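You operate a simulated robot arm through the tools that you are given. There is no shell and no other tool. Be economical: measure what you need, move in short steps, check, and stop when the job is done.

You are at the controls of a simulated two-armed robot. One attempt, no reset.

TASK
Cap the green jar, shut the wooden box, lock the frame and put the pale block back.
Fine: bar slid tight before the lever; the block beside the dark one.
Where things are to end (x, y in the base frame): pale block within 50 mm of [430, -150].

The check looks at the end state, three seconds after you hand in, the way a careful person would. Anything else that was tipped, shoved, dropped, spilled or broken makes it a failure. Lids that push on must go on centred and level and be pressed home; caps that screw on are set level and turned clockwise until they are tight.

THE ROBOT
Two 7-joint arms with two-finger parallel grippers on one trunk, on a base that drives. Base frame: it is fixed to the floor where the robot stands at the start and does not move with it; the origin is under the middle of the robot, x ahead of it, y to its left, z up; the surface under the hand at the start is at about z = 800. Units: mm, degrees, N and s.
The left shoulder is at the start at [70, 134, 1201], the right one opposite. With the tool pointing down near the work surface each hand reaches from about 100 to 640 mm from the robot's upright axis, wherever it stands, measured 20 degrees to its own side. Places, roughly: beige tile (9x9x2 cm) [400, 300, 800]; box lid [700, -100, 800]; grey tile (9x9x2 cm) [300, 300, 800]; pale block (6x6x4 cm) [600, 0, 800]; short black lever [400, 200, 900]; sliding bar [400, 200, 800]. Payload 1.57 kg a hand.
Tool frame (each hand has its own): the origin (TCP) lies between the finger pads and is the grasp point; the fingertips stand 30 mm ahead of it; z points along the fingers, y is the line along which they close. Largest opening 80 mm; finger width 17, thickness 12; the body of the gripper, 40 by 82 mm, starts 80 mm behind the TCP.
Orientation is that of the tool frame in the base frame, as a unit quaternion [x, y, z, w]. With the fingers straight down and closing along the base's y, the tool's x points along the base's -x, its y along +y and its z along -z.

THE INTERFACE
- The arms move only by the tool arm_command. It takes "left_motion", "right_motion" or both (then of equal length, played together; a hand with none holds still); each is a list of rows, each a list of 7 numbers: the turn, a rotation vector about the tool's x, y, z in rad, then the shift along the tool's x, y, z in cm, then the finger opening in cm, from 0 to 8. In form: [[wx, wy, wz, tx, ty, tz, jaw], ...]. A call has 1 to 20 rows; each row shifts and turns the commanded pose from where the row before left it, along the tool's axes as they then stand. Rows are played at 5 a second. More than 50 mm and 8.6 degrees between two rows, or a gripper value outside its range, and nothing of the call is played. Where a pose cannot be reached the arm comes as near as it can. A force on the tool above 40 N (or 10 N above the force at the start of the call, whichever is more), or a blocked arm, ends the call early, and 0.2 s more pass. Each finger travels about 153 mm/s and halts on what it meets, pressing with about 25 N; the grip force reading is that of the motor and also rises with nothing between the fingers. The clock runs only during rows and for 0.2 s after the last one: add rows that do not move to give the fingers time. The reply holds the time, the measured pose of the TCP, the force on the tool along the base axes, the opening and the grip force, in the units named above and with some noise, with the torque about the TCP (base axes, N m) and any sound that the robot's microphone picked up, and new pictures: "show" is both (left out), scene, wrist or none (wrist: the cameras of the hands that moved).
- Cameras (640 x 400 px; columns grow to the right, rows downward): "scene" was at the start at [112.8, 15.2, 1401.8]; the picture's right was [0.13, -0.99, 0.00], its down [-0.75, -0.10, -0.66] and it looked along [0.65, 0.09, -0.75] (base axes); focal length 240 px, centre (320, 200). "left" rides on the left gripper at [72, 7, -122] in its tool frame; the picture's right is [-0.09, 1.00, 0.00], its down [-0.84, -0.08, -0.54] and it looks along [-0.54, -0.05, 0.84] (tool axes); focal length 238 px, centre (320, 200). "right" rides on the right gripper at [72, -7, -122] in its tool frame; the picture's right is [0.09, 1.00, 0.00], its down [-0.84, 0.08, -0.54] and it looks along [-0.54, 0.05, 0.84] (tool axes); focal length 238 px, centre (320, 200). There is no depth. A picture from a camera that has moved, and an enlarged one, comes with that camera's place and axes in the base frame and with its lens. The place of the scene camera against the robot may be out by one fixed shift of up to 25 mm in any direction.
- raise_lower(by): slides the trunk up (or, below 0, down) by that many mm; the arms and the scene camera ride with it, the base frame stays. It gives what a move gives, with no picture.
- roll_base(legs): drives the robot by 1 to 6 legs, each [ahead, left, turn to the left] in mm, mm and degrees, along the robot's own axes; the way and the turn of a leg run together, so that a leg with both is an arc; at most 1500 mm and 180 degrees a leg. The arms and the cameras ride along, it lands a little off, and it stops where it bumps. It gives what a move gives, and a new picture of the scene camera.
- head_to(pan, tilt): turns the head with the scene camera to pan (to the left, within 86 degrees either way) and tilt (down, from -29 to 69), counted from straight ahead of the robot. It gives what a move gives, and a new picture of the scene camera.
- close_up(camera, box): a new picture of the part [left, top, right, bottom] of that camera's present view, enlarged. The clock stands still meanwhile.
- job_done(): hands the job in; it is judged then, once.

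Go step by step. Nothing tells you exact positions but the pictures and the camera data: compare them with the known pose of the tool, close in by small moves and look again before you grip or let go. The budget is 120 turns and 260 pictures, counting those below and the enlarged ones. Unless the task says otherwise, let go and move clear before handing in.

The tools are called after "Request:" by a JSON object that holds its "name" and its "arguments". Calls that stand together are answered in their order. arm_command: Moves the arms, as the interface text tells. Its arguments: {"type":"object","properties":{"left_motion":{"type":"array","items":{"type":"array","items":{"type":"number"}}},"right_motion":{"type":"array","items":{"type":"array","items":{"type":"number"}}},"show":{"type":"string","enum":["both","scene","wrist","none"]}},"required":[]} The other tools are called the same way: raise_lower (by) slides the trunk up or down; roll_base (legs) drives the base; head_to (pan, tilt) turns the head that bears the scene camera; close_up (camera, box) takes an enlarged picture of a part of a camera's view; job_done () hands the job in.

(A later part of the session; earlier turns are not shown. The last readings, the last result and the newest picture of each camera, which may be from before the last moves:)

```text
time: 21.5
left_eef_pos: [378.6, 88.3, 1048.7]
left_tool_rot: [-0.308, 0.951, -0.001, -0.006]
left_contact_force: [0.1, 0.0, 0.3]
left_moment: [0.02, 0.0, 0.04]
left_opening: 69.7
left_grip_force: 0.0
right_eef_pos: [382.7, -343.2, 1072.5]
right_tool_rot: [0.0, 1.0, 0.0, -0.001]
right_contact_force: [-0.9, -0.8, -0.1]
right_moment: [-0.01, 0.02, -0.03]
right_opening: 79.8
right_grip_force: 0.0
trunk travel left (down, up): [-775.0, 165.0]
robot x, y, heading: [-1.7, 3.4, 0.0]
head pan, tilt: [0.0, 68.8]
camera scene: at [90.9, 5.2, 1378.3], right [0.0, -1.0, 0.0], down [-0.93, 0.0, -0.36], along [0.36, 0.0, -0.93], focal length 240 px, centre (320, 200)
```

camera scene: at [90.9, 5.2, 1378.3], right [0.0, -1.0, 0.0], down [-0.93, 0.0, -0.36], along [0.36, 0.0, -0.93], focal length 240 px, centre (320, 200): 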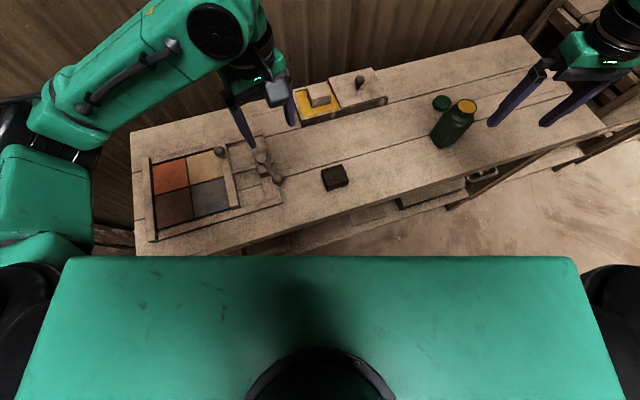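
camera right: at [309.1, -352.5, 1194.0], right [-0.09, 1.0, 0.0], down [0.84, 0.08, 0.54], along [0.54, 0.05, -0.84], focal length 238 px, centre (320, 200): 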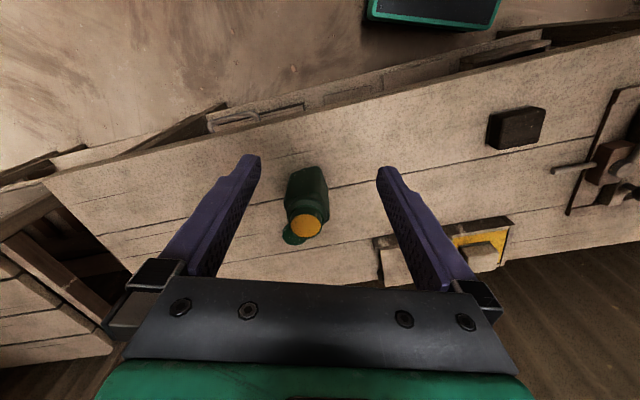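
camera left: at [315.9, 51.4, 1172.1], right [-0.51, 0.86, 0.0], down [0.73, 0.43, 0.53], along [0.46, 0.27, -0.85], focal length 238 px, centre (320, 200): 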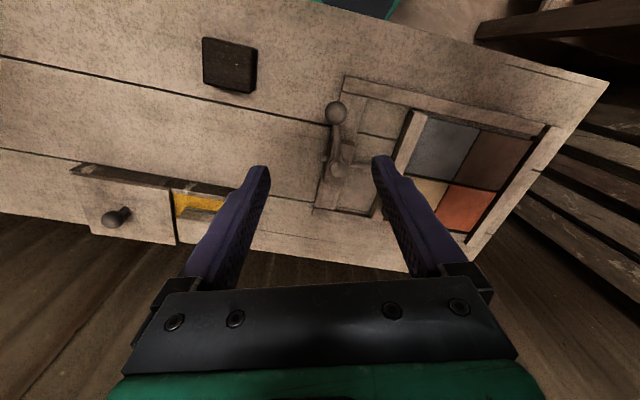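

The frame is done. The table is rotated about 17.5° against me, so I'll turn square to it and roll right along it by 200 mm. That brings the box, jar and target spot within reach without going under the table.

Request:
{"name": "roll_base", "arguments": {"legs": [[0, 0, 17.5], [0, -200, 0]]}}

Request:
{"name": "head_to", "arguments": {"pan": 0, "tilt": 48}}

```text
time: 24.1
left_eef_pos: [393.3, 10.7, 1048.0]
left_tool_rot: [-0.449, 0.893, -0.002, -0.006]
left_contact_force: [-0.6, -0.6, 0.2]
left_moment: [0.0, -0.01, 0.03]
left_opening: 70.1
left_grip_force: 0.1
right_eef_pos: [526.3, -398.1, 1073.1]
right_tool_rot: [-0.153, 0.988, -0.001, 0.0]
right_contact_force: [-0.1, 0.6, -0.4]
right_moment: [-0.02, -0.01, -0.02]
right_opening: 79.7
right_grip_force: 0.0
trunk travel left (down, up): [-775.0, 165.0]
robot x, y, heading: [57.3, -189.4, 17.6]
head pan, tilt: [0.0, 68.8]
camera scene: at [144.9, -149.3, 1378.3], right [0.3, -0.95, 0.0], down [-0.89, -0.28, -0.36], along [0.35, 0.11, -0.93], focal length 240 px, centre (320, 200)
```

scene: 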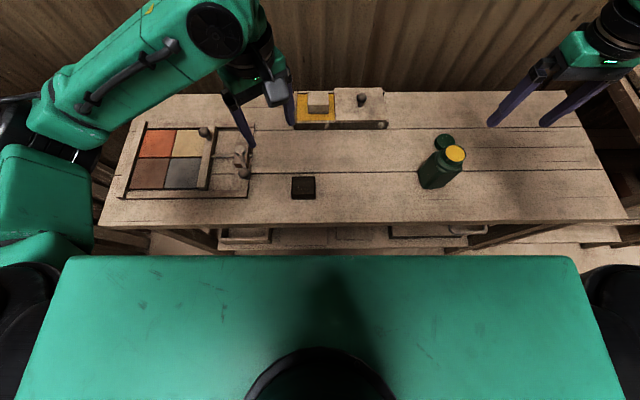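

```text
time: 24.9
left_eef_pos: [393.4, 10.2, 1048.6]
left_tool_rot: [-0.449, 0.893, -0.002, -0.007]
left_contact_force: [-0.2, -0.7, 0.2]
left_moment: [0.0, 0.01, -0.01]
left_opening: 69.9
left_grip_force: 0.1
right_eef_pos: [526.5, -399.6, 1071.5]
right_tool_rot: [-0.153, 0.988, 0.0, 0.001]
right_contact_force: [0.6, 0.4, -0.2]
right_moment: [-0.01, -0.03, 0.0]
right_opening: 79.9
right_grip_force: 0.0
trunk travel left (down, up): [-775.0, 165.0]
robot x, y, heading: [61.2, -188.7, 17.6]
head pan, tilt: [0.0, 48.0]
camera scene: at [167.5, -144.9, 1402.9], right [0.3, -0.95, 0.0], down [-0.71, -0.22, -0.67], along [0.64, 0.2, -0.74], focal length 240 px, centre (320, 200)
```

scene: 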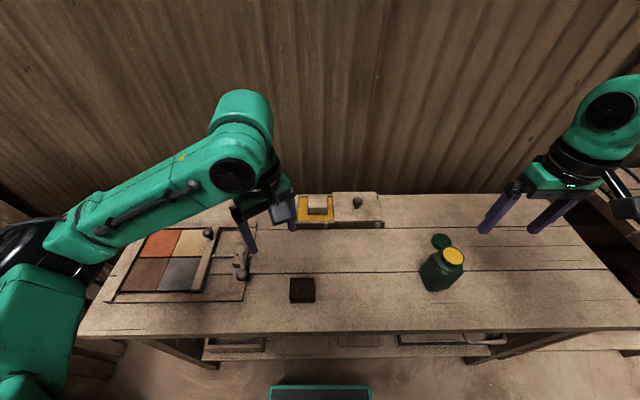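

I now stand square to the table with a clear view. I bring the left hand round over the box to look at the pale block.

Request:
{"name": "arm_command", "arguments": {"left_motion": [[0, 0, 0.124, 0, 0, 0, 8], [0, 0, 0.124, 0, 0, 0, 8], [0, 0, 0.124, 0, 0, 0, 8], [0, 0, 0.124, 0, 0, 0, 8], [0, 0, 0.124, 0, 0, 0, 8], [0, 0, 0, -3.8, -1.9, 1.7, 8], [0, 0, 0, -3.8, -1.9, 1.7, 8], [0, 0, 0, -3.8, -1.9, 1.7, 8], [0, 0, 0, -3.8, -1.9, 1.7, 8]], "show": "wrist"}}

Request:
{"name": "close_up", "arguments": {"camera": "left", "box": [220, 80, 420, 230]}}

```text
time: 26.9
left_eef_pos: [562.9, -18.0, 978.4]
left_tool_rot: [-0.154, 0.988, -0.003, -0.006]
left_contact_force: [0.3, -0.1, -0.4]
left_moment: [-0.03, -0.01, -0.02]
left_opening: 79.7
left_grip_force: 0.1
right_eef_pos: [528.1, -401.9, 1070.2]
right_tool_rot: [-0.153, 0.988, 0.001, -0.001]
right_contact_force: [0.3, -0.5, 0.3]
right_moment: [0.0, 0.01, 0.0]
right_opening: 80.0
right_grip_force: 0.0
trunk travel left (down, up): [-775.0, 165.0]
robot x, y, heading: [59.9, -183.7, 17.6]
head pan, tilt: [0.0, 48.0]
camera left: at [491.9, -32.9, 1101.4], right [-0.22, 0.98, 0.0], down [0.83, 0.19, 0.53], along [0.52, 0.11, -0.85], focal length 238 px, centre (320, 200)
```

left: 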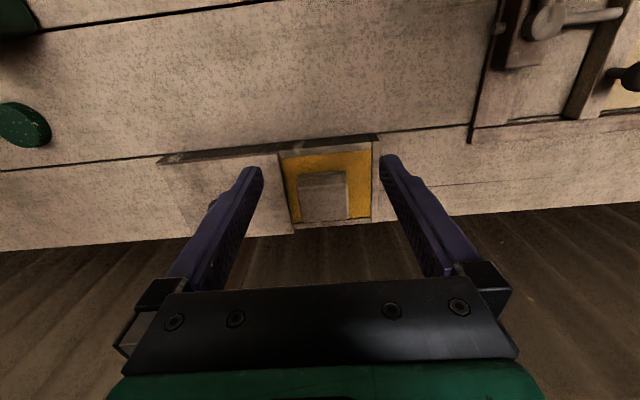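

```text
2.67 times, centred on (320, 155) of left
camera zoom: at [491.9, -32.9, 1101.4], right [-0.22, 0.98, 0.0], down [0.83, 0.19, 0.53], along [0.52, 0.11, -0.85], focal length 636 px, centre (320, 320)
```

zoom: 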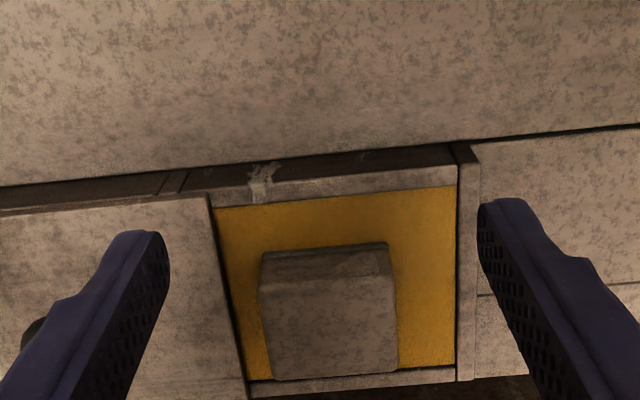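

Request:
{"name": "close_up", "arguments": {"camera": "scene", "box": [285, 180, 395, 235]}}

```text
5.82 times, centred on (340, 208) of scene
camera zoom: at [169.7, -146.1, 1402.8], right [0.3, -0.95, 0.0], down [-0.71, -0.22, -0.67], along [0.64, 0.2, -0.74], focal length 1396 px, centre (204, 156)
```

zoom: 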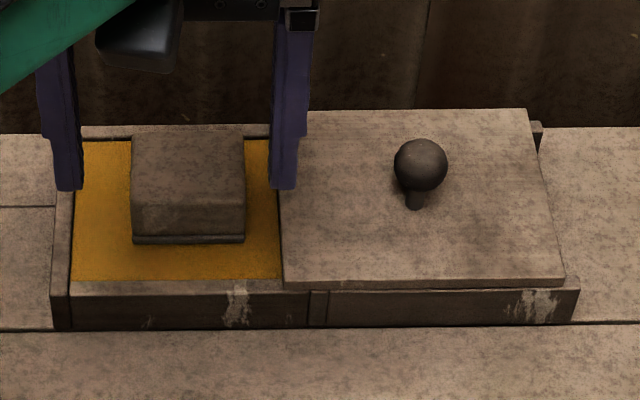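

The view is clear: the block sits in the box's left half, standing proud of the rim, and the lid rests just to its right. I move in over the block and refine its height.

Request:
{"name": "arm_command", "arguments": {"left_motion": [[0, 0, 0, -3.0, -0.1, 1.7, 8], [0, 0, 0, -3.0, -0.1, 1.7, 8], [0, 0, 0, -3.0, -0.1, 1.7, 8], [0, 0, 0, 0, 0, 0, 8]], "show": "wrist"}}

Request:
{"name": "close_up", "arguments": {"camera": "left", "box": [220, 80, 420, 230]}}

Request:
{"name": "close_up", "arguments": {"camera": "scene", "box": [285, 180, 395, 235]}}

```text
time: 27.9
left_eef_pos: [609.6, 7.4, 938.1]
left_tool_rot: [-0.154, 0.988, -0.004, -0.004]
left_contact_force: [0.2, 0.4, -0.7]
left_moment: [0.02, 0.01, -0.02]
left_opening: 79.8
left_grip_force: 0.0
left hand out of reach, approached as far as the arm can: row 2, 3
right_eef_pos: [526.9, -401.3, 1071.8]
right_tool_rot: [-0.153, 0.988, 0.0, 0.0]
right_contact_force: [-0.1, 0.0, 0.0]
right_moment: [0.01, 0.04, 0.01]
right_opening: 79.9
right_grip_force: 0.1
trunk travel left (down, up): [-775.0, 165.0]
robot x, y, heading: [59.3, -186.7, 17.4]
head pan, tilt: [0.0, 48.0]
camera left: at [538.6, -7.5, 1061.6], right [-0.22, 0.98, -0.01], down [0.82, 0.19, 0.53], along [0.52, 0.11, -0.85], focal length 238 px, centre (320, 200)
```

left: 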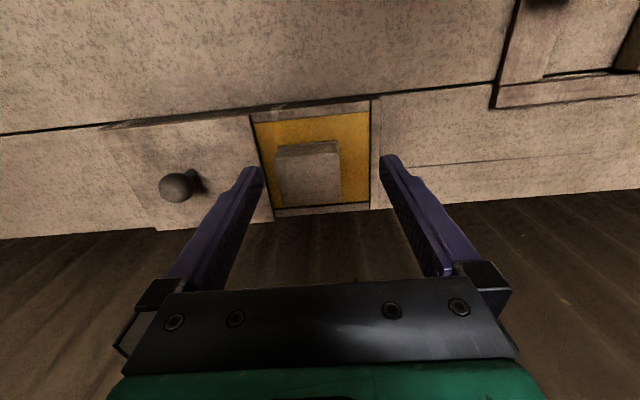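

```text
2.67 times, centred on (320, 155) of left
camera zoom: at [538.6, -7.5, 1061.6], right [-0.22, 0.98, -0.01], down [0.82, 0.19, 0.53], along [0.52, 0.11, -0.85], focal length 636 px, centre (320, 320)
```

zoom: 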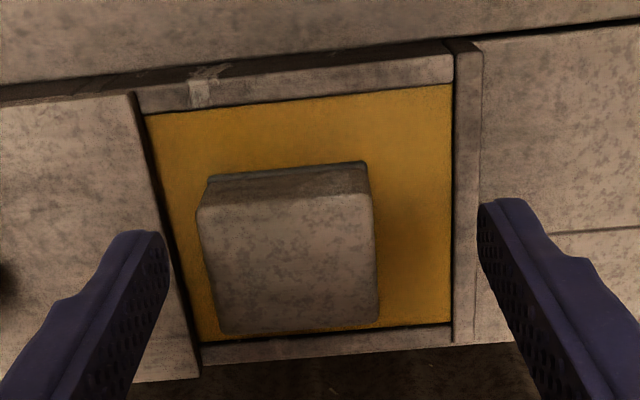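

```text
5.82 times, centred on (340, 208) of scene
camera zoom: at [167.7, -144.7, 1402.9], right [0.3, -0.95, 0.0], down [-0.71, -0.22, -0.67], along [0.64, 0.2, -0.74], focal length 1396 px, centre (204, 156)
```

zoom: 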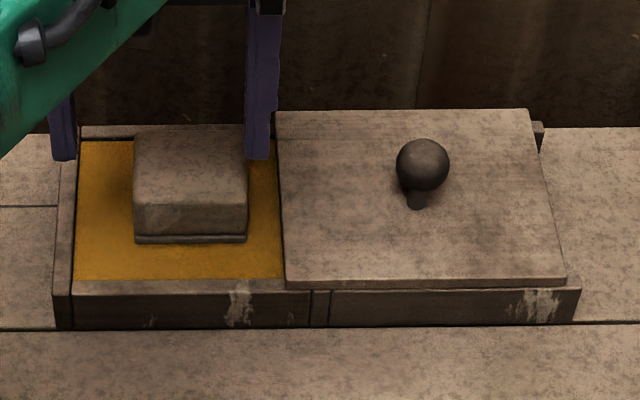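

The left hand is just short of reach here. I lift it and roll 35 mm forward (there is roughly 50 mm of clearance) and 100 mm right, so the block lies in front of the left shoulder.

Request:
{"name": "arm_command", "arguments": {"left_motion": [[0, 0, 0, 2.0, 0, -4, 8], [0, 0, 0, 2.0, 0, -4, 8], [0, 0, 0, 0, 0, 0, 8]], "show": "none"}}

Request:
{"name": "roll_base", "arguments": {"legs": [[0, -100, 0], [35, 0, 0]]}}

```text
time: 28.7
left_eef_pos: [571.7, -2.5, 1018.7]
left_tool_rot: [-0.156, 0.988, -0.004, -0.007]
left_contact_force: [-0.2, 0.3, -0.1]
left_moment: [0.03, 0.01, 0.0]
left_opening: 80.3
left_grip_force: 0.1
right_eef_pos: [527.4, -400.5, 1071.3]
right_tool_rot: [-0.153, 0.988, 0.0, 0.0]
right_contact_force: [0.3, 0.9, 0.2]
right_moment: [-0.01, 0.0, 0.0]
right_opening: 80.6
right_grip_force: 0.1
trunk travel left (down, up): [-775.0, 165.0]
robot x, y, heading: [59.1, -186.5, 17.7]
head pan, tilt: [0.0, 48.0]
```

```text
time: 30.3
left_eef_pos: [629.6, -86.2, 1020.9]
left_tool_rot: [-0.154, 0.988, -0.004, -0.003]
left_contact_force: [-0.4, -1.2, 0.1]
left_moment: [-0.02, -0.08, -0.01]
left_opening: 79.8
left_grip_force: 0.0
right_eef_pos: [584.3, -485.7, 1073.7]
right_tool_rot: [-0.152, 0.988, 0.0, 0.003]
right_contact_force: [-0.7, 0.0, 0.3]
right_moment: [-0.02, -0.05, -0.02]
right_opening: 80.0
right_grip_force: 0.1
trunk travel left (down, up): [-775.0, 165.0]
robot x, y, heading: [123.0, -270.4, 17.4]
head pan, tilt: [0.0, 48.0]
camera scene: at [223.0, -228.3, 1403.7], right [0.3, -0.95, 0.0], down [-0.71, -0.22, -0.67], along [0.64, 0.2, -0.74], focal length 240 px, centre (320, 200)
```

scene: 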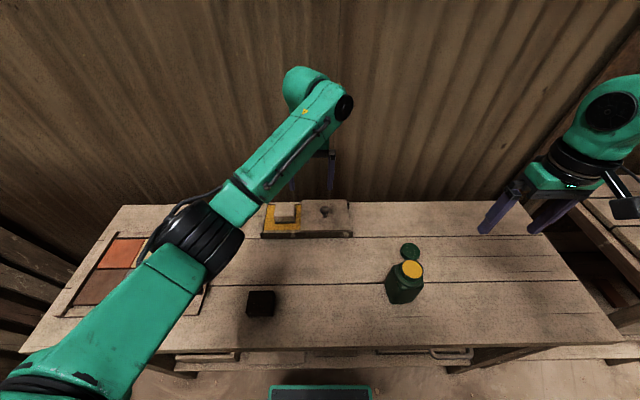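

Request:
{"name": "arm_command", "arguments": {"left_motion": [[0, 0, 0, -1.0, 2.75, 1, 8], [0, 0, 0, -1.0, 2.75, 1, 8], [0, 0, 0, -0.9, 2.7, 1.5, 8], [0, 0, 0, 0, 0, 2.8, 8], [0, 0, 0, 0, 0, 2.8, 8], [0, 0, 0, 0, 0, 0, 8]], "show": "both"}}

Request:
{"name": "close_up", "arguments": {"camera": "left", "box": [200, 80, 440, 230]}}

Request:
{"name": "close_up", "arguments": {"camera": "scene", "box": [250, 180, 370, 245]}}

```text
time: 31.7
left_eef_pos: [638.4, 0.1, 927.4]
left_tool_rot: [-0.155, 0.988, -0.003, -0.006]
left_contact_force: [0.5, -0.8, -0.1]
left_moment: [0.01, 0.0, 0.04]
left_opening: 80.1
left_grip_force: 0.1
right_eef_pos: [590.0, -485.1, 1071.1]
right_tool_rot: [-0.152, 0.988, 0.0, 0.0]
right_contact_force: [0.5, -0.9, 0.8]
right_moment: [0.0, -0.02, 0.02]
right_opening: 80.1
right_grip_force: 0.1
trunk travel left (down, up): [-775.0, 165.0]
robot x, y, heading: [122.5, -270.8, 17.3]
head pan, tilt: [0.0, 48.0]
camera scene: at [230.5, -228.2, 1402.9], right [0.3, -0.95, 0.0], down [-0.71, -0.22, -0.67], along [0.64, 0.2, -0.74], focal length 240 px, centre (320, 200)
camera left: at [567.4, -14.7, 1050.3], right [-0.22, 0.98, -0.01], down [0.83, 0.19, 0.53], along [0.52, 0.11, -0.85], focal length 238 px, centre (320, 200)
```

scene: 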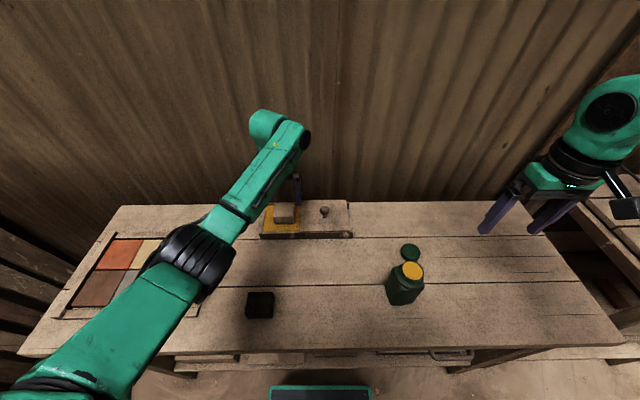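
left: 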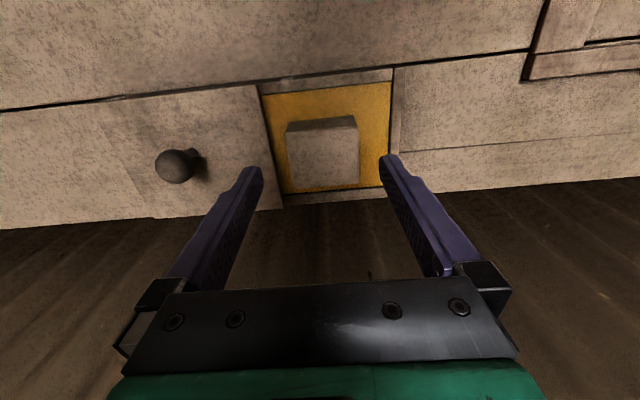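

```text
2.67 times, centred on (320, 155) of left
camera zoom: at [567.4, -14.7, 1050.3], right [-0.22, 0.98, -0.01], down [0.83, 0.19, 0.53], along [0.52, 0.11, -0.85], focal length 636 px, centre (320, 320)
```

zoom: 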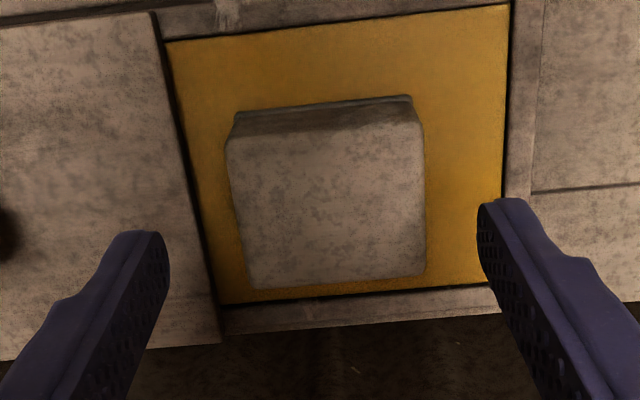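

```text
5.33 times, centred on (310, 212) of scene
camera zoom: at [230.5, -228.2, 1402.9], right [0.3, -0.95, 0.0], down [-0.71, -0.22, -0.67], along [0.64, 0.2, -0.74], focal length 1279 px, centre (373, 133)
```

zoom: 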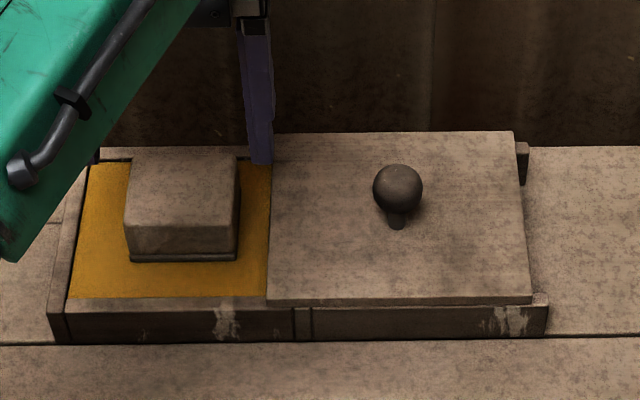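

Request:
{"name": "arm_command", "arguments": {"left_motion": [[0, 0, 0, -0.6, 0.35, 2.2, 7.6], [0, 0, 0, 0, 0, 2.3, 7.6], [0, 0, 0, 0, 0, 0, 7.6]], "show": "wrist"}}

Request:
{"name": "close_up", "arguments": {"camera": "left", "box": [200, 80, 440, 230]}}

Request:
{"name": "close_up", "arguments": {"camera": "scene", "box": [250, 180, 370, 245]}}

```text
time: 32.5
left_eef_pos: [640.4, 4.8, 881.7]
left_tool_rot: [-0.154, 0.988, -0.002, -0.004]
left_contact_force: [0.1, 0.4, -0.3]
left_moment: [0.0, -0.01, 0.0]
left_opening: 76.2
left_grip_force: 0.1
right_eef_pos: [589.5, -485.0, 1072.1]
right_tool_rot: [-0.151, 0.988, 0.0, 0.001]
right_contact_force: [0.4, 0.0, -0.7]
right_moment: [0.0, -0.01, -0.03]
right_opening: 80.2
right_grip_force: 0.0
trunk travel left (down, up): [-775.0, 165.0]
robot x, y, heading: [122.5, -273.3, 17.7]
head pan, tilt: [0.0, 48.0]
camera left: at [570.6, -10.8, 1004.4], right [-0.22, 0.98, -0.01], down [0.83, 0.19, 0.53], along [0.52, 0.11, -0.85], focal length 238 px, centre (320, 200)
```

left: 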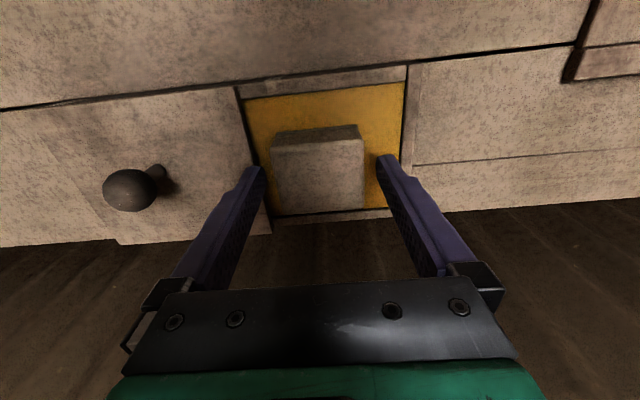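

```text
2.67 times, centred on (320, 155) of left
camera zoom: at [570.6, -10.8, 1004.4], right [-0.22, 0.98, -0.01], down [0.83, 0.19, 0.53], along [0.52, 0.11, -0.85], focal length 636 px, centre (320, 320)
```

zoom: 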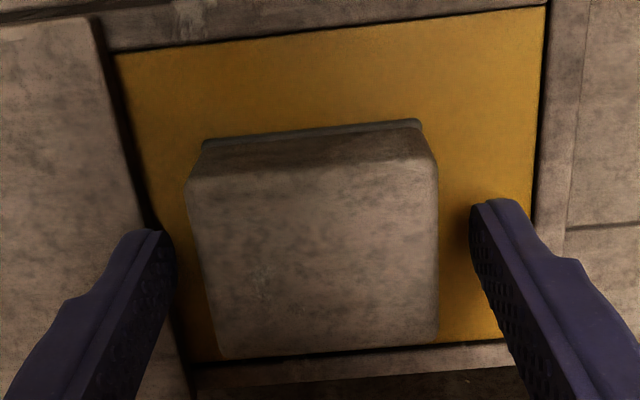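

```text
5.33 times, centred on (310, 212) of scene
camera zoom: at [229.9, -228.5, 1403.0], right [0.3, -0.95, 0.0], down [-0.71, -0.22, -0.67], along [0.64, 0.2, -0.74], focal length 1279 px, centre (373, 133)
```

zoom: 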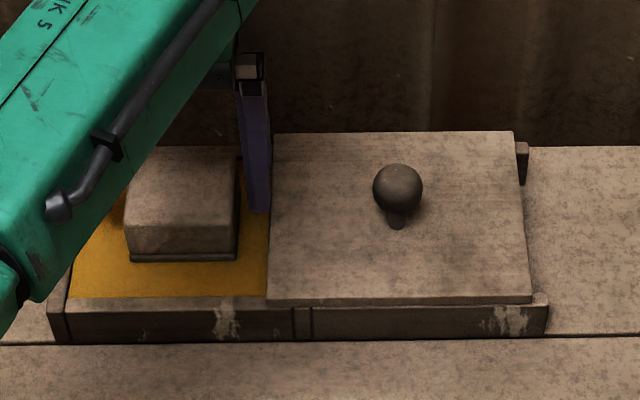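

The block lies between the fingers with its top near z = 853, about at the fingertips. I narrow to 68 mm, centre, and go 18 mm lower.

Request:
{"name": "arm_command", "arguments": {"left_motion": [[0, 0, 0, -0.6, -0.2, 0, 6.9], [0, 0, 0, 0, 0, 0.6, 6.9], [0, 0, 0, 0, 0, 0.6, 6.9], [0, 0, 0, 0, 0, 0.5, 6.9], [0, 0, 0, 0, 0, 0, 6.9]], "show": "wrist"}}

Request:
{"name": "close_up", "arguments": {"camera": "left", "box": [200, 80, 440, 230]}}

```text
time: 33.7
left_eef_pos: [647.7, 2.7, 865.5]
left_tool_rot: [-0.155, 0.988, -0.004, -0.006]
left_contact_force: [0.4, 0.3, 0.3]
left_moment: [0.03, -0.01, 0.01]
left_opening: 69.0
left_grip_force: 0.0
right_eef_pos: [588.9, -484.9, 1072.2]
right_tool_rot: [-0.152, 0.988, 0.0, 0.0]
right_contact_force: [-0.4, -0.2, 0.3]
right_moment: [-0.02, 0.0, -0.05]
right_opening: 80.0
right_grip_force: 0.0
trunk travel left (down, up): [-775.0, 165.0]
robot x, y, heading: [120.9, -274.1, 17.4]
head pan, tilt: [0.0, 48.0]
camera left: at [577.0, -11.7, 987.3], right [-0.22, 0.98, -0.01], down [0.83, 0.19, 0.53], along [0.52, 0.11, -0.85], focal length 238 px, centre (320, 200)
```

left: 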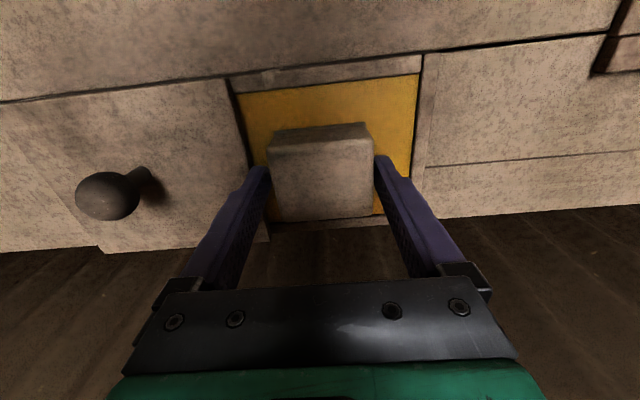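

```text
2.67 times, centred on (320, 155) of left
camera zoom: at [577.0, -11.7, 987.3], right [-0.22, 0.98, -0.01], down [0.83, 0.19, 0.53], along [0.52, 0.11, -0.85], focal length 636 px, centre (320, 320)
```

zoom: 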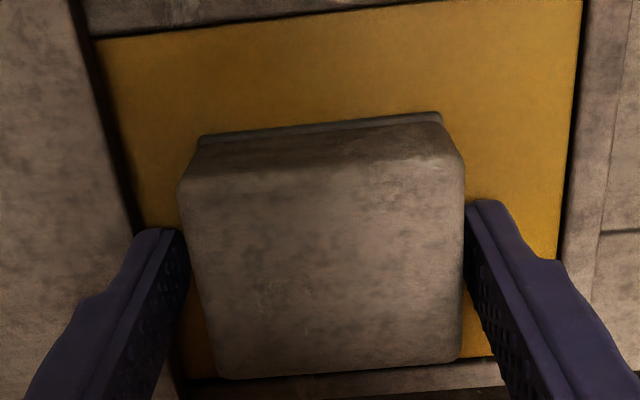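

Request:
{"name": "arm_command", "arguments": {"left_motion": [[0, 0, 0, 0, 0, 0.4, 6.9], [0, 0, 0, 0, 0, 0, 5], [0, 0, 0, 0, 0, 0, 5], [0, 0, 0, 0, 0, 0, 5], [0, 0, 0, 0, 0, -1, 5], [0, 0, 0, 0, 0, -2, 5]], "show": "both"}}

Request:
{"name": "close_up", "arguments": {"camera": "scene", "box": [250, 170, 370, 245]}}

```text
time: 35.1
left_eef_pos: [645.8, 1.4, 888.5]
left_tool_rot: [-0.154, 0.988, -0.003, -0.005]
left_contact_force: [0.1, -0.4, -0.2]
left_moment: [-0.02, 0.0, -0.02]
left_opening: 59.7
left_grip_force: 24.9
right_eef_pos: [589.2, -484.5, 1071.9]
right_tool_rot: [-0.152, 0.988, -0.001, 0.0]
right_contact_force: [1.2, -0.7, 0.0]
right_moment: [0.0, 0.02, 0.01]
right_opening: 80.0
right_grip_force: 0.0
trunk travel left (down, up): [-775.0, 165.0]
robot x, y, heading: [126.6, -270.1, 17.3]
head pan, tilt: [0.0, 48.0]
camera scene: at [229.8, -228.5, 1403.0], right [0.3, -0.95, 0.0], down [-0.71, -0.22, -0.67], along [0.64, 0.2, -0.74], focal length 240 px, centre (320, 200)
camera left: at [576.6, -12.7, 1012.2], right [-0.22, 0.98, -0.01], down [0.83, 0.19, 0.53], along [0.52, 0.11, -0.85], focal length 238 px, centre (320, 200)
```

scene: 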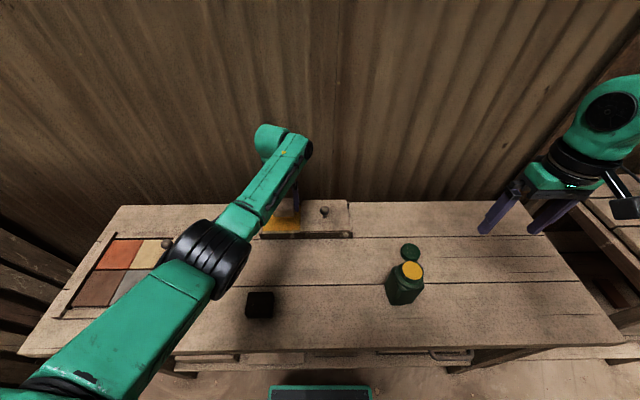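
left: 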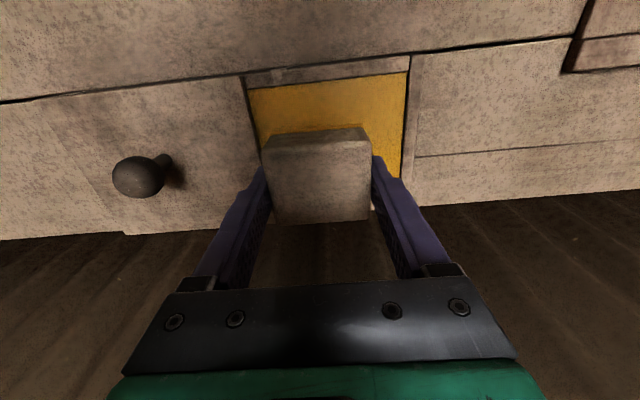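

```text
5.33 times, centred on (310, 208) of scene
camera zoom: at [229.8, -228.5, 1403.0], right [0.3, -0.95, 0.0], down [-0.71, -0.22, -0.67], along [0.64, 0.2, -0.74], focal length 1279 px, centre (373, 160)
```

zoom: 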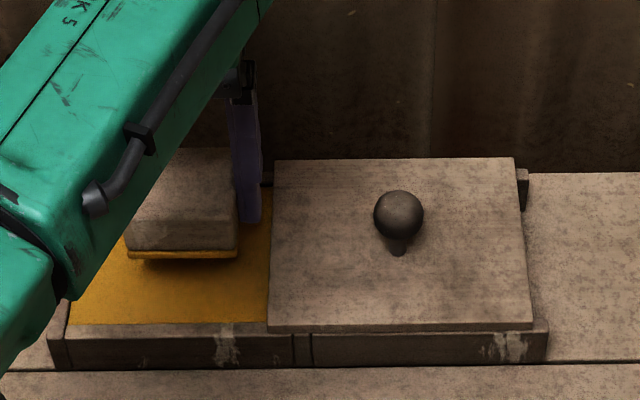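

The block is held. I lift it and carry it to above (420, -130).

Request:
{"name": "arm_command", "arguments": {"left_motion": [[0, 0, 0, 0, 0, -3.5, 5], [0, 0, 0, 0, 0, -3.5, 5], [0, 0, 0, 3.6, -0.8, 0, 5], [0, 0, 0, 3.6, -0.8, 0, 5], [0, 0, 0, 3.6, -0.8, 0, 5], [0, 0, 0, 3.6, -0.8, 0, 5], [0, 0, 0, 3.6, -0.8, 0, 5], [0, 0, 0, 3.6, -0.8, 0, 5], [0, 0, 0, 3.6, -0.9, 0, 5], [0, 0, 0, 0, 0, 2.5, 5], [0, 0, 0, 0, 0, 2.5, 5], [0, 0, 0, 0, 0, 0, 5]], "show": "both"}}

```text
time: 37.7
left_eef_pos: [426.1, -127.9, 913.0]
left_tool_rot: [-0.154, 0.988, -0.004, -0.005]
left_contact_force: [0.0, 0.1, 0.0]
left_moment: [0.03, -0.02, -0.03]
left_opening: 59.2
left_grip_force: 24.6
right_eef_pos: [587.7, -485.9, 1072.5]
right_tool_rot: [-0.152, 0.988, 0.0, -0.001]
right_contact_force: [0.1, 0.3, 0.9]
right_moment: [-0.01, 0.0, 0.02]
right_opening: 80.3
right_grip_force: 0.0
trunk travel left (down, up): [-775.0, 165.0]
robot x, y, heading: [118.6, -271.5, 17.5]
head pan, tilt: [0.0, 48.0]
camera scene: at [230.0, -228.5, 1403.0], right [0.3, -0.95, 0.0], down [-0.71, -0.22, -0.67], along [0.64, 0.2, -0.74], focal length 240 px, centre (320, 200)
camera left: at [354.9, -141.9, 1035.7], right [-0.22, 0.98, -0.01], down [0.83, 0.19, 0.53], along [0.52, 0.11, -0.85], focal length 238 px, centre (320, 200)
```

scene: 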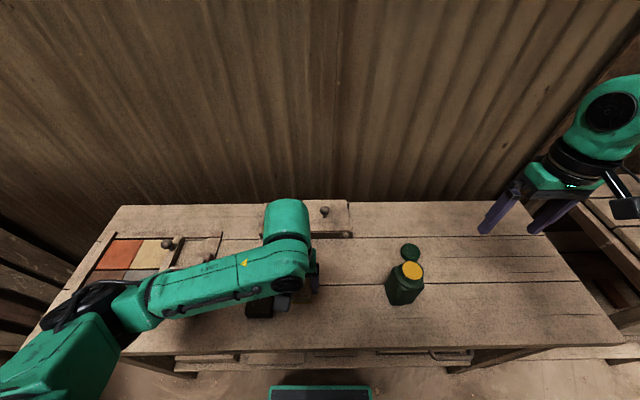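
left: 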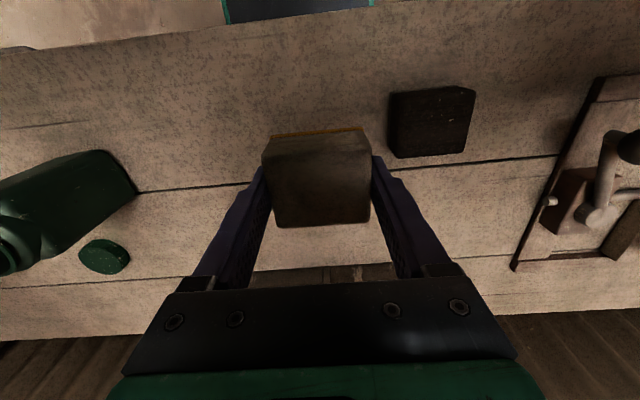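

The dark block is at about (382, -40), so this spot leaves a gap of roughly 37 mm beside it and lies within 25 mm of the target. I line it up with the dark one and lower it.

Request:
{"name": "arm_command", "arguments": {"left_motion": [[0, 0, 0, 0.9, 0, 2.0, 5], [0, 0, 0, 0, 0, 2.5, 5], [0, 0, 0, 0, 0, 0.8, 5], [0, 0, 0, 0, 0, 0, 5]], "show": "wrist"}}

Request:
{"name": "close_up", "arguments": {"camera": "scene", "box": [230, 260, 350, 335]}}

```text
time: 38.7
left_eef_pos: [416.0, -129.9, 860.8]
left_tool_rot: [-0.154, 0.988, -0.004, -0.006]
left_contact_force: [0.8, 0.3, -1.4]
left_moment: [0.04, 0.0, 0.0]
left_opening: 59.8
left_grip_force: 24.7
right_eef_pos: [589.2, -484.8, 1072.8]
right_tool_rot: [-0.153, 0.988, 0.001, 0.001]
right_contact_force: [0.6, -0.1, 0.6]
right_moment: [-0.01, -0.02, 0.03]
right_opening: 79.7
right_grip_force: 0.1
trunk travel left (down, up): [-775.0, 165.0]
robot x, y, heading: [119.8, -275.3, 17.3]
head pan, tilt: [0.0, 48.0]
camera left: at [345.4, -144.7, 983.4], right [-0.22, 0.98, -0.01], down [0.83, 0.19, 0.53], along [0.52, 0.11, -0.85], focal length 238 px, centre (320, 200)
```

left: 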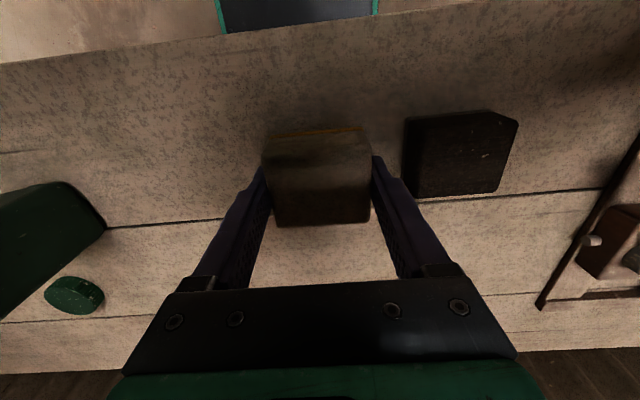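

```text
5.33 times, centred on (290, 298) of scene
camera zoom: at [230.0, -228.4, 1403.0], right [0.3, -0.95, 0.0], down [-0.71, -0.22, -0.67], along [0.64, 0.2, -0.74], focal length 1279 px, centre (480, -320)
```

zoom: 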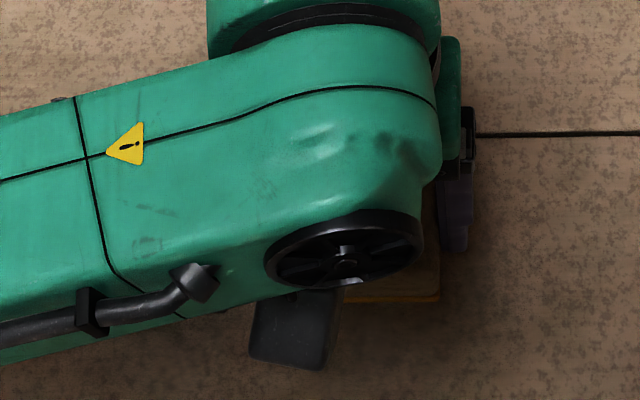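

Request:
{"name": "arm_command", "arguments": {"left_motion": [[0, 0, 0, 0, -0.5, 0.2, 5], [0, 0, 0, 0, 0, 0.3, 5], [0, 0, 0, 0, 0, 0.3, 5], [0, 0, 0, 0, 0, 0.2, 5], [0, 0, 0, 0, 0, 0, 5]], "show": "none"}}

```text
time: 39.9
left_eef_pos: [418.6, -135.0, 851.2]
left_tool_rot: [-0.154, 0.988, -0.004, -0.006]
left_contact_force: [-0.2, -0.7, -0.6]
left_moment: [-0.02, 0.03, -0.02]
left_opening: 59.5
left_grip_force: 25.0
right_eef_pos: [589.5, -484.6, 1072.1]
right_tool_rot: [-0.152, 0.988, 0.0, 0.0]
right_contact_force: [-0.6, -0.5, 0.6]
right_moment: [0.02, -0.01, -0.03]
right_opening: 79.9
right_grip_force: 0.1
trunk travel left (down, up): [-775.0, 165.0]
robot x, y, heading: [118.6, -272.7, 17.6]
head pan, tilt: [0.0, 48.0]
```

Request:
{"name": "arm_command", "arguments": {"left_motion": [[0, 0, 0, 0, 0, 0.2, 5], [0, 0, 0, 0, 0, 0.2, 5], [0, 0, 0, 0, 0, 0.2, 5], [0, 0, 0, 0, 0, 0.2, 5], [0, 0, 0, 0, 0, 0, 5]], "show": "wrist"}}

```text
time: 41.1
left_eef_pos: [417.0, -134.5, 841.4]
left_tool_rot: [-0.155, 0.988, -0.003, -0.006]
left_contact_force: [0.2, 0.1, -0.5]
left_moment: [0.02, 0.0, 0.04]
left_opening: 59.6
left_grip_force: 24.9
right_eef_pos: [588.8, -485.8, 1071.8]
right_tool_rot: [-0.153, 0.988, 0.0, 0.0]
right_contact_force: [-1.1, -0.4, 0.5]
right_moment: [-0.04, -0.03, 0.01]
right_opening: 79.9
right_grip_force: 0.1
trunk travel left (down, up): [-775.0, 165.0]
robot x, y, heading: [124.7, -272.1, 17.4]
head pan, tilt: [0.0, 48.0]
camera left: at [347.7, -150.2, 965.3], right [-0.22, 0.98, -0.01], down [0.83, 0.19, 0.53], along [0.52, 0.11, -0.85], focal length 238 px, centre (320, 200)
```

left: 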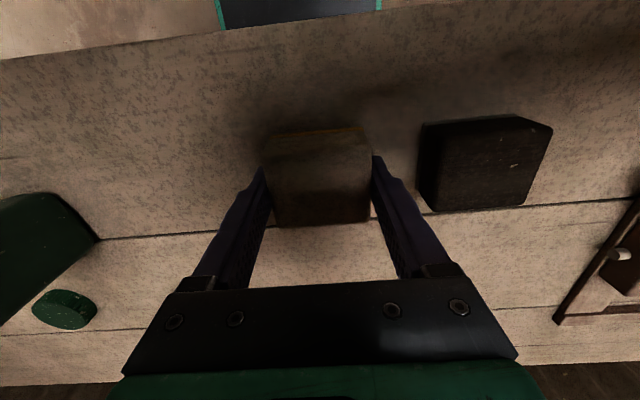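

Request:
{"name": "arm_command", "arguments": {"left_motion": [[0, 0, 0, 0, 0, 0.2, 5], [0, 0, 0, 0, 0, 0.2, 5], [0, 0, 0, 0, 0, 0.2, 5], [0, 0, 0, 0, 0, 0, 5]], "show": "none"}}

```text
time: 42.1
left_eef_pos: [417.9, -134.0, 837.3]
left_tool_rot: [-0.155, 0.988, -0.004, -0.005]
left_contact_force: [-0.6, -0.2, -1.4]
left_moment: [-0.01, -0.03, 0.03]
left_opening: 59.4
left_grip_force: 25.5
right_eef_pos: [589.2, -485.8, 1072.1]
right_tool_rot: [-0.153, 0.988, 0.0, 0.0]
right_contact_force: [0.5, -0.4, -0.8]
right_moment: [-0.02, -0.01, -0.02]
right_opening: 79.9
right_grip_force: 0.1
trunk travel left (down, up): [-775.0, 165.0]
robot x, y, heading: [116.9, -271.1, 17.5]
head pan, tilt: [0.0, 48.0]
```

Request:
{"name": "arm_command", "arguments": {"left_motion": [[0, 0, 0, 0, 0, 0.2, 5], [0, 0, 0, 0, 0, 0.2, 5], [0, 0, 0, 0, 0, 0.1, 5], [0, 0, 0, 0, 0, 0, 5]], "show": "scene"}}

Request:
{"name": "close_up", "arguments": {"camera": "left", "box": [200, 80, 440, 230]}}

```text
time: 43.1
left_eef_pos: [419.5, -134.5, 831.4]
left_tool_rot: [-0.155, 0.988, -0.004, -0.006]
left_contact_force: [0.2, -0.3, -1.1]
left_moment: [0.01, 0.0, 0.01]
left_opening: 59.5
left_grip_force: 24.6
right_eef_pos: [589.0, -483.9, 1072.8]
right_tool_rot: [-0.152, 0.988, -0.001, 0.0]
right_contact_force: [0.4, -0.3, -0.2]
right_moment: [0.04, -0.01, 0.0]
right_opening: 79.9
right_grip_force: 0.0
trunk travel left (down, up): [-775.0, 165.0]
robot x, y, heading: [124.6, -273.7, 17.3]
head pan, tilt: [0.0, 48.0]
camera scene: at [230.2, -228.3, 1403.0], right [0.3, -0.95, 0.0], down [-0.71, -0.22, -0.67], along [0.64, 0.2, -0.74], focal length 240 px, centre (320, 200)
```

scene: 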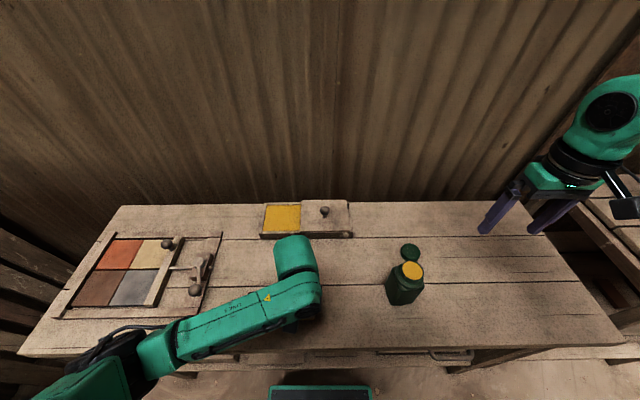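

```text
2.67 times, centred on (320, 155) of left
camera zoom: at [347.8, -150.1, 955.1], right [-0.22, 0.98, -0.01], down [0.83, 0.19, 0.53], along [0.52, 0.11, -0.85], focal length 636 px, centre (320, 320)
```

zoom: 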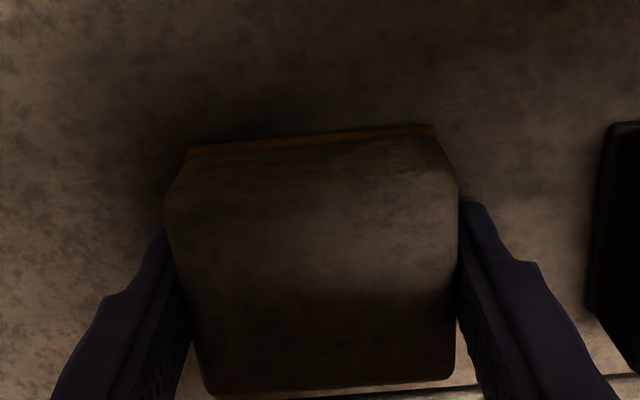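

Request:
{"name": "arm_command", "arguments": {"left_motion": [[0, 0, 0, 0, 0, 0.2, 5], [0, 0, 0, 0, 0, 0.2, 5], [0, 0, 0, 0, 0, 0, 5]], "show": "none"}}

```text
time: 43.9
left_eef_pos: [417.1, -136.6, 830.2]
left_tool_rot: [-0.155, 0.988, -0.004, -0.002]
left_contact_force: [2.9, 3.3, 30.2]
left_moment: [0.73, 0.52, -0.04]
left_opening: 59.7
left_grip_force: 25.1
right_eef_pos: [586.7, -486.0, 1074.3]
right_tool_rot: [-0.152, 0.988, -0.001, 0.001]
right_contact_force: [0.0, 0.0, 0.3]
right_moment: [0.02, -0.04, 0.01]
right_opening: 80.1
right_grip_force: 0.1
trunk travel left (down, up): [-775.0, 165.0]
robot x, y, heading: [122.0, -271.6, 17.3]
head pan, tilt: [0.0, 48.0]
```

It is in contact with the table at z = 830. I ease the pressure, open and rise straight up.

Request:
{"name": "arm_command", "arguments": {"left_motion": [[0, 0, 0, 0, 0, -0.2, 5], [0, 0, 0, 0, 0, -0.05, 6.8], [0, 0, 0, 0, 0, 0, 7.2], [0, 0, 0, 0, 0, -2, 7.2], [0, 0, 0, 0, 0, -4, 7.2], [0, 0, 0, 0, 0, -4.5, 7.2], [0, 0, 0, 0, 0, -4.5, 7.2], [0, 0, 0, -4, 1, 0, 7.2], [0, 0, 0, -4, 1, 0, 7.2]], "show": "both"}}

Request:
{"name": "close_up", "arguments": {"camera": "scene", "box": [230, 180, 370, 325]}}

```text
time: 45.9
left_eef_pos: [491.1, -89.7, 979.0]
left_tool_rot: [-0.154, 0.988, -0.003, -0.006]
left_contact_force: [0.2, 0.6, 0.0]
left_moment: [0.0, -0.02, -0.01]
left_opening: 71.7
left_grip_force: 0.0
right_eef_pos: [591.6, -483.6, 1072.2]
right_tool_rot: [-0.151, 0.988, 0.0, -0.001]
right_contact_force: [0.4, -0.2, 0.3]
right_moment: [0.03, 0.01, -0.01]
right_opening: 80.0
right_grip_force: 0.1
trunk travel left (down, up): [-775.0, 165.0]
robot x, y, heading: [116.7, -271.8, 17.7]
head pan, tilt: [0.0, 48.0]
camera scene: at [231.8, -227.5, 1402.8], right [0.3, -0.95, 0.0], down [-0.71, -0.22, -0.67], along [0.64, 0.2, -0.74], focal length 240 px, centre (320, 200)
camera left: at [420.0, -104.0, 1102.1], right [-0.22, 0.98, -0.01], down [0.83, 0.19, 0.53], along [0.52, 0.11, -0.85], focal length 238 px, centre (320, 200)
```

scene: 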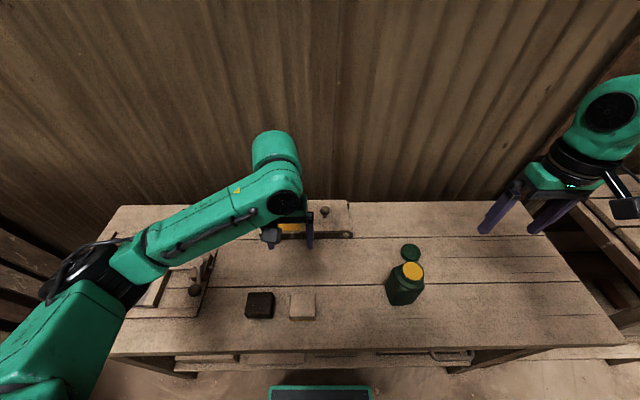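
left: 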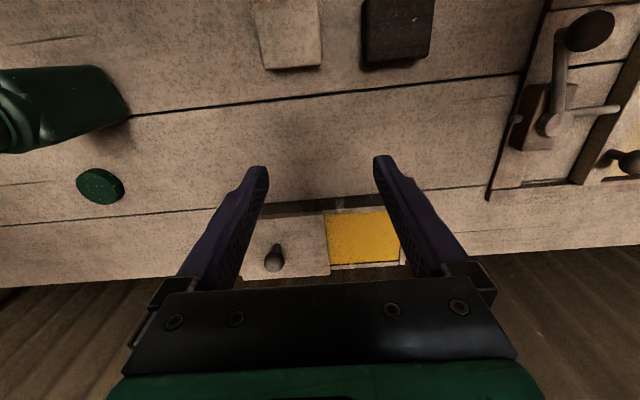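

```text
2.76 times, centred on (300, 252) of scene
camera zoom: at [231.8, -227.5, 1402.8], right [0.3, -0.95, 0.0], down [-0.71, -0.22, -0.67], along [0.64, 0.2, -0.74], focal length 662 px, centre (375, 55)
```

zoom: 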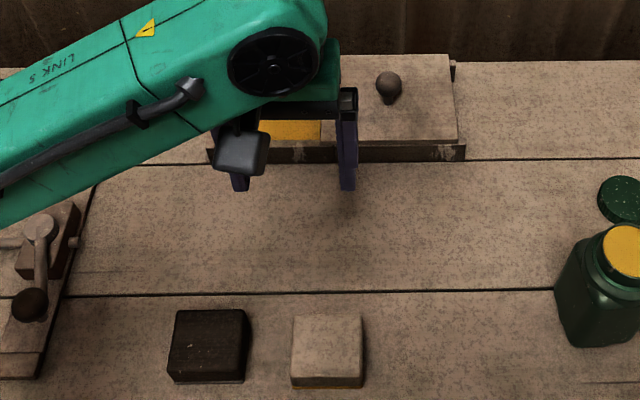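

The block is standing beside the dark one. Next is the lid: its knob is at n ≈ 605 mm straight ahead of the table edge. I roll 70 mm right so the left hand reaches the whole slide easily.

Request:
{"name": "roll_base", "arguments": {"legs": [[0, -70, 0]]}}

```text
time: 46.9
left_eef_pos: [507.8, -152.8, 979.3]
left_tool_rot: [-0.155, 0.988, -0.005, -0.005]
left_contact_force: [-0.4, 0.8, -0.5]
left_moment: [0.0, 0.03, -0.01]
left_opening: 72.0
left_grip_force: 0.1
right_eef_pos: [608.1, -547.6, 1072.5]
right_tool_rot: [-0.152, 0.988, -0.002, 0.001]
right_contact_force: [0.5, -0.1, 0.2]
right_moment: [-0.01, 0.02, -0.01]
right_opening: 79.9
right_grip_force: 0.0
trunk travel left (down, up): [-775.0, 165.0]
robot x, y, heading: [141.3, -338.4, 17.6]
head pan, tilt: [0.0, 48.0]
camera scene: at [249.7, -290.4, 1403.0], right [0.3, -0.95, 0.0], down [-0.71, -0.23, -0.67], along [0.64, 0.2, -0.74], focal length 240 px, centre (320, 200)
```

scene: 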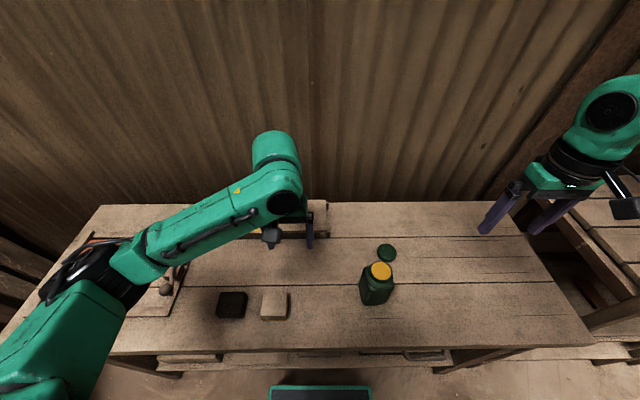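

Request:
{"name": "arm_command", "arguments": {"left_motion": [[0, 0, 0, -4.2, -0.3, 0.9, 6.5], [0, 0, 0, -4.2, -0.3, 0.9, 6.5], [0, 0, 0, -4.2, -0.3, 0.9, 6.5], [0, 0, 0, -4.0, -0.3, 0.9, 6.5], [0, 0, 0, 0, 0, 0, 6.5]], "show": "wrist"}}

Request:
{"name": "close_up", "arguments": {"camera": "left", "box": [200, 80, 440, 230]}}

```text
time: 48.1
left_eef_pos: [671.6, -116.9, 942.6]
left_tool_rot: [-0.153, 0.988, -0.004, -0.005]
left_contact_force: [-0.5, -0.1, -0.7]
left_moment: [-0.02, -0.03, -0.02]
left_opening: 64.6
left_grip_force: 0.0
right_eef_pos: [609.4, -549.2, 1072.1]
right_tool_rot: [-0.152, 0.988, 0.0, 0.001]
right_contact_force: [-0.6, -0.5, -0.1]
right_moment: [0.02, -0.02, -0.01]
right_opening: 79.8
right_grip_force: 0.1
trunk travel left (down, up): [-775.0, 165.0]
robot x, y, heading: [142.7, -340.6, 17.5]
head pan, tilt: [0.0, 48.0]
camera left: at [601.3, -132.7, 1065.0], right [-0.22, 0.98, -0.01], down [0.82, 0.19, 0.53], along [0.52, 0.11, -0.85], focal length 238 px, centre (320, 200)
```

left: 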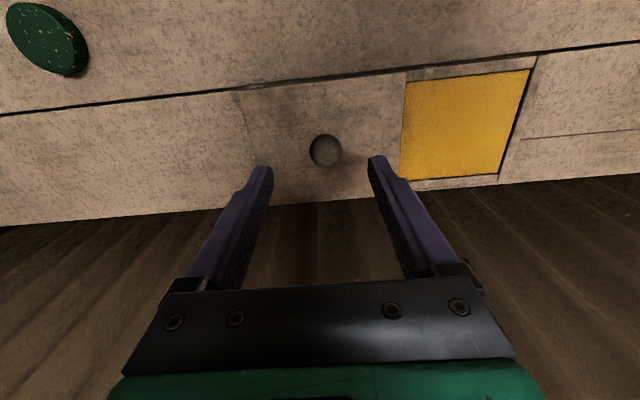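

```text
2.67 times, centred on (320, 155) of left
camera zoom: at [601.3, -132.7, 1065.0], right [-0.22, 0.98, -0.01], down [0.82, 0.19, 0.53], along [0.52, 0.11, -0.85], focal length 636 px, centre (320, 320)
```

zoom: 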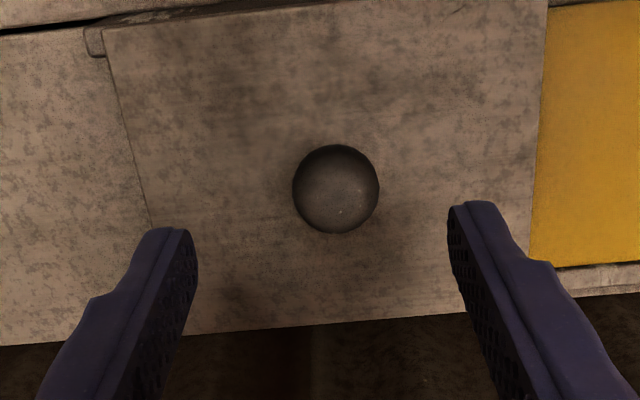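

Request:
{"name": "arm_command", "arguments": {"left_motion": [[0, 0, 0, 0, 0.25, 3, 6.5], [0, 0, 0, 0, 0, 2.9, 6.5], [0, 0, 0, 0, 0, 0, 3], [0, 0, 0, 0, 0, 0, 1.5], [0, 0, 0, 0, 0, 0, 1.5], [0, 0, 0, 0, 0, 0, 1.5]], "show": "wrist"}}

Request:
{"name": "close_up", "arguments": {"camera": "scene", "box": [220, 180, 350, 245]}}

```text
time: 49.5
left_eef_pos: [670.9, -114.1, 883.5]
left_tool_rot: [-0.155, 0.988, -0.004, -0.006]
left_contact_force: [0.9, -0.2, -0.2]
left_moment: [0.09, -0.28, 0.0]
left_opening: 26.9
left_grip_force: 37.3
right_eef_pos: [610.0, -550.4, 1072.0]
right_tool_rot: [-0.153, 0.988, 0.0, 0.0]
right_contact_force: [-0.3, 0.1, 0.5]
right_moment: [0.03, -0.03, 0.03]
right_opening: 80.2
right_grip_force: 0.1
trunk travel left (down, up): [-775.0, 165.0]
robot x, y, heading: [143.4, -337.3, 17.6]
head pan, tilt: [0.0, 48.0]
camera left: at [600.2, -129.4, 1007.2], right [-0.22, 0.98, -0.01], down [0.83, 0.19, 0.53], along [0.52, 0.11, -0.85], focal length 238 px, centre (320, 200)
```

left: 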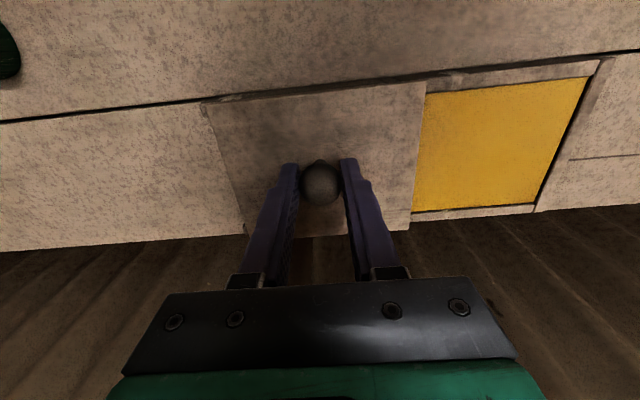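

```text
4.92 times, centred on (285, 212) of scene
camera zoom: at [251.2, -294.3, 1402.9], right [0.3, -0.95, 0.0], down [-0.71, -0.22, -0.67], along [0.64, 0.2, -0.74], focal length 1181 px, centre (492, 138)
```

zoom: 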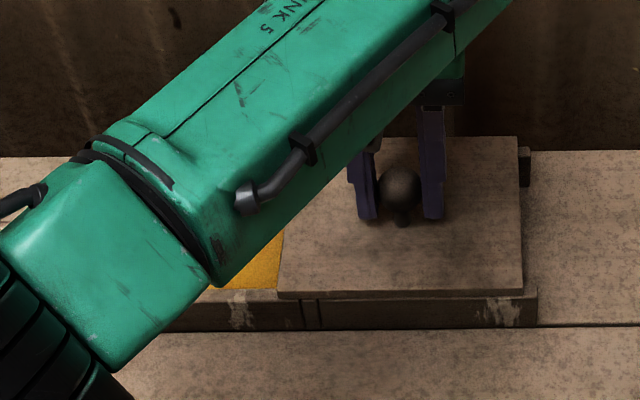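

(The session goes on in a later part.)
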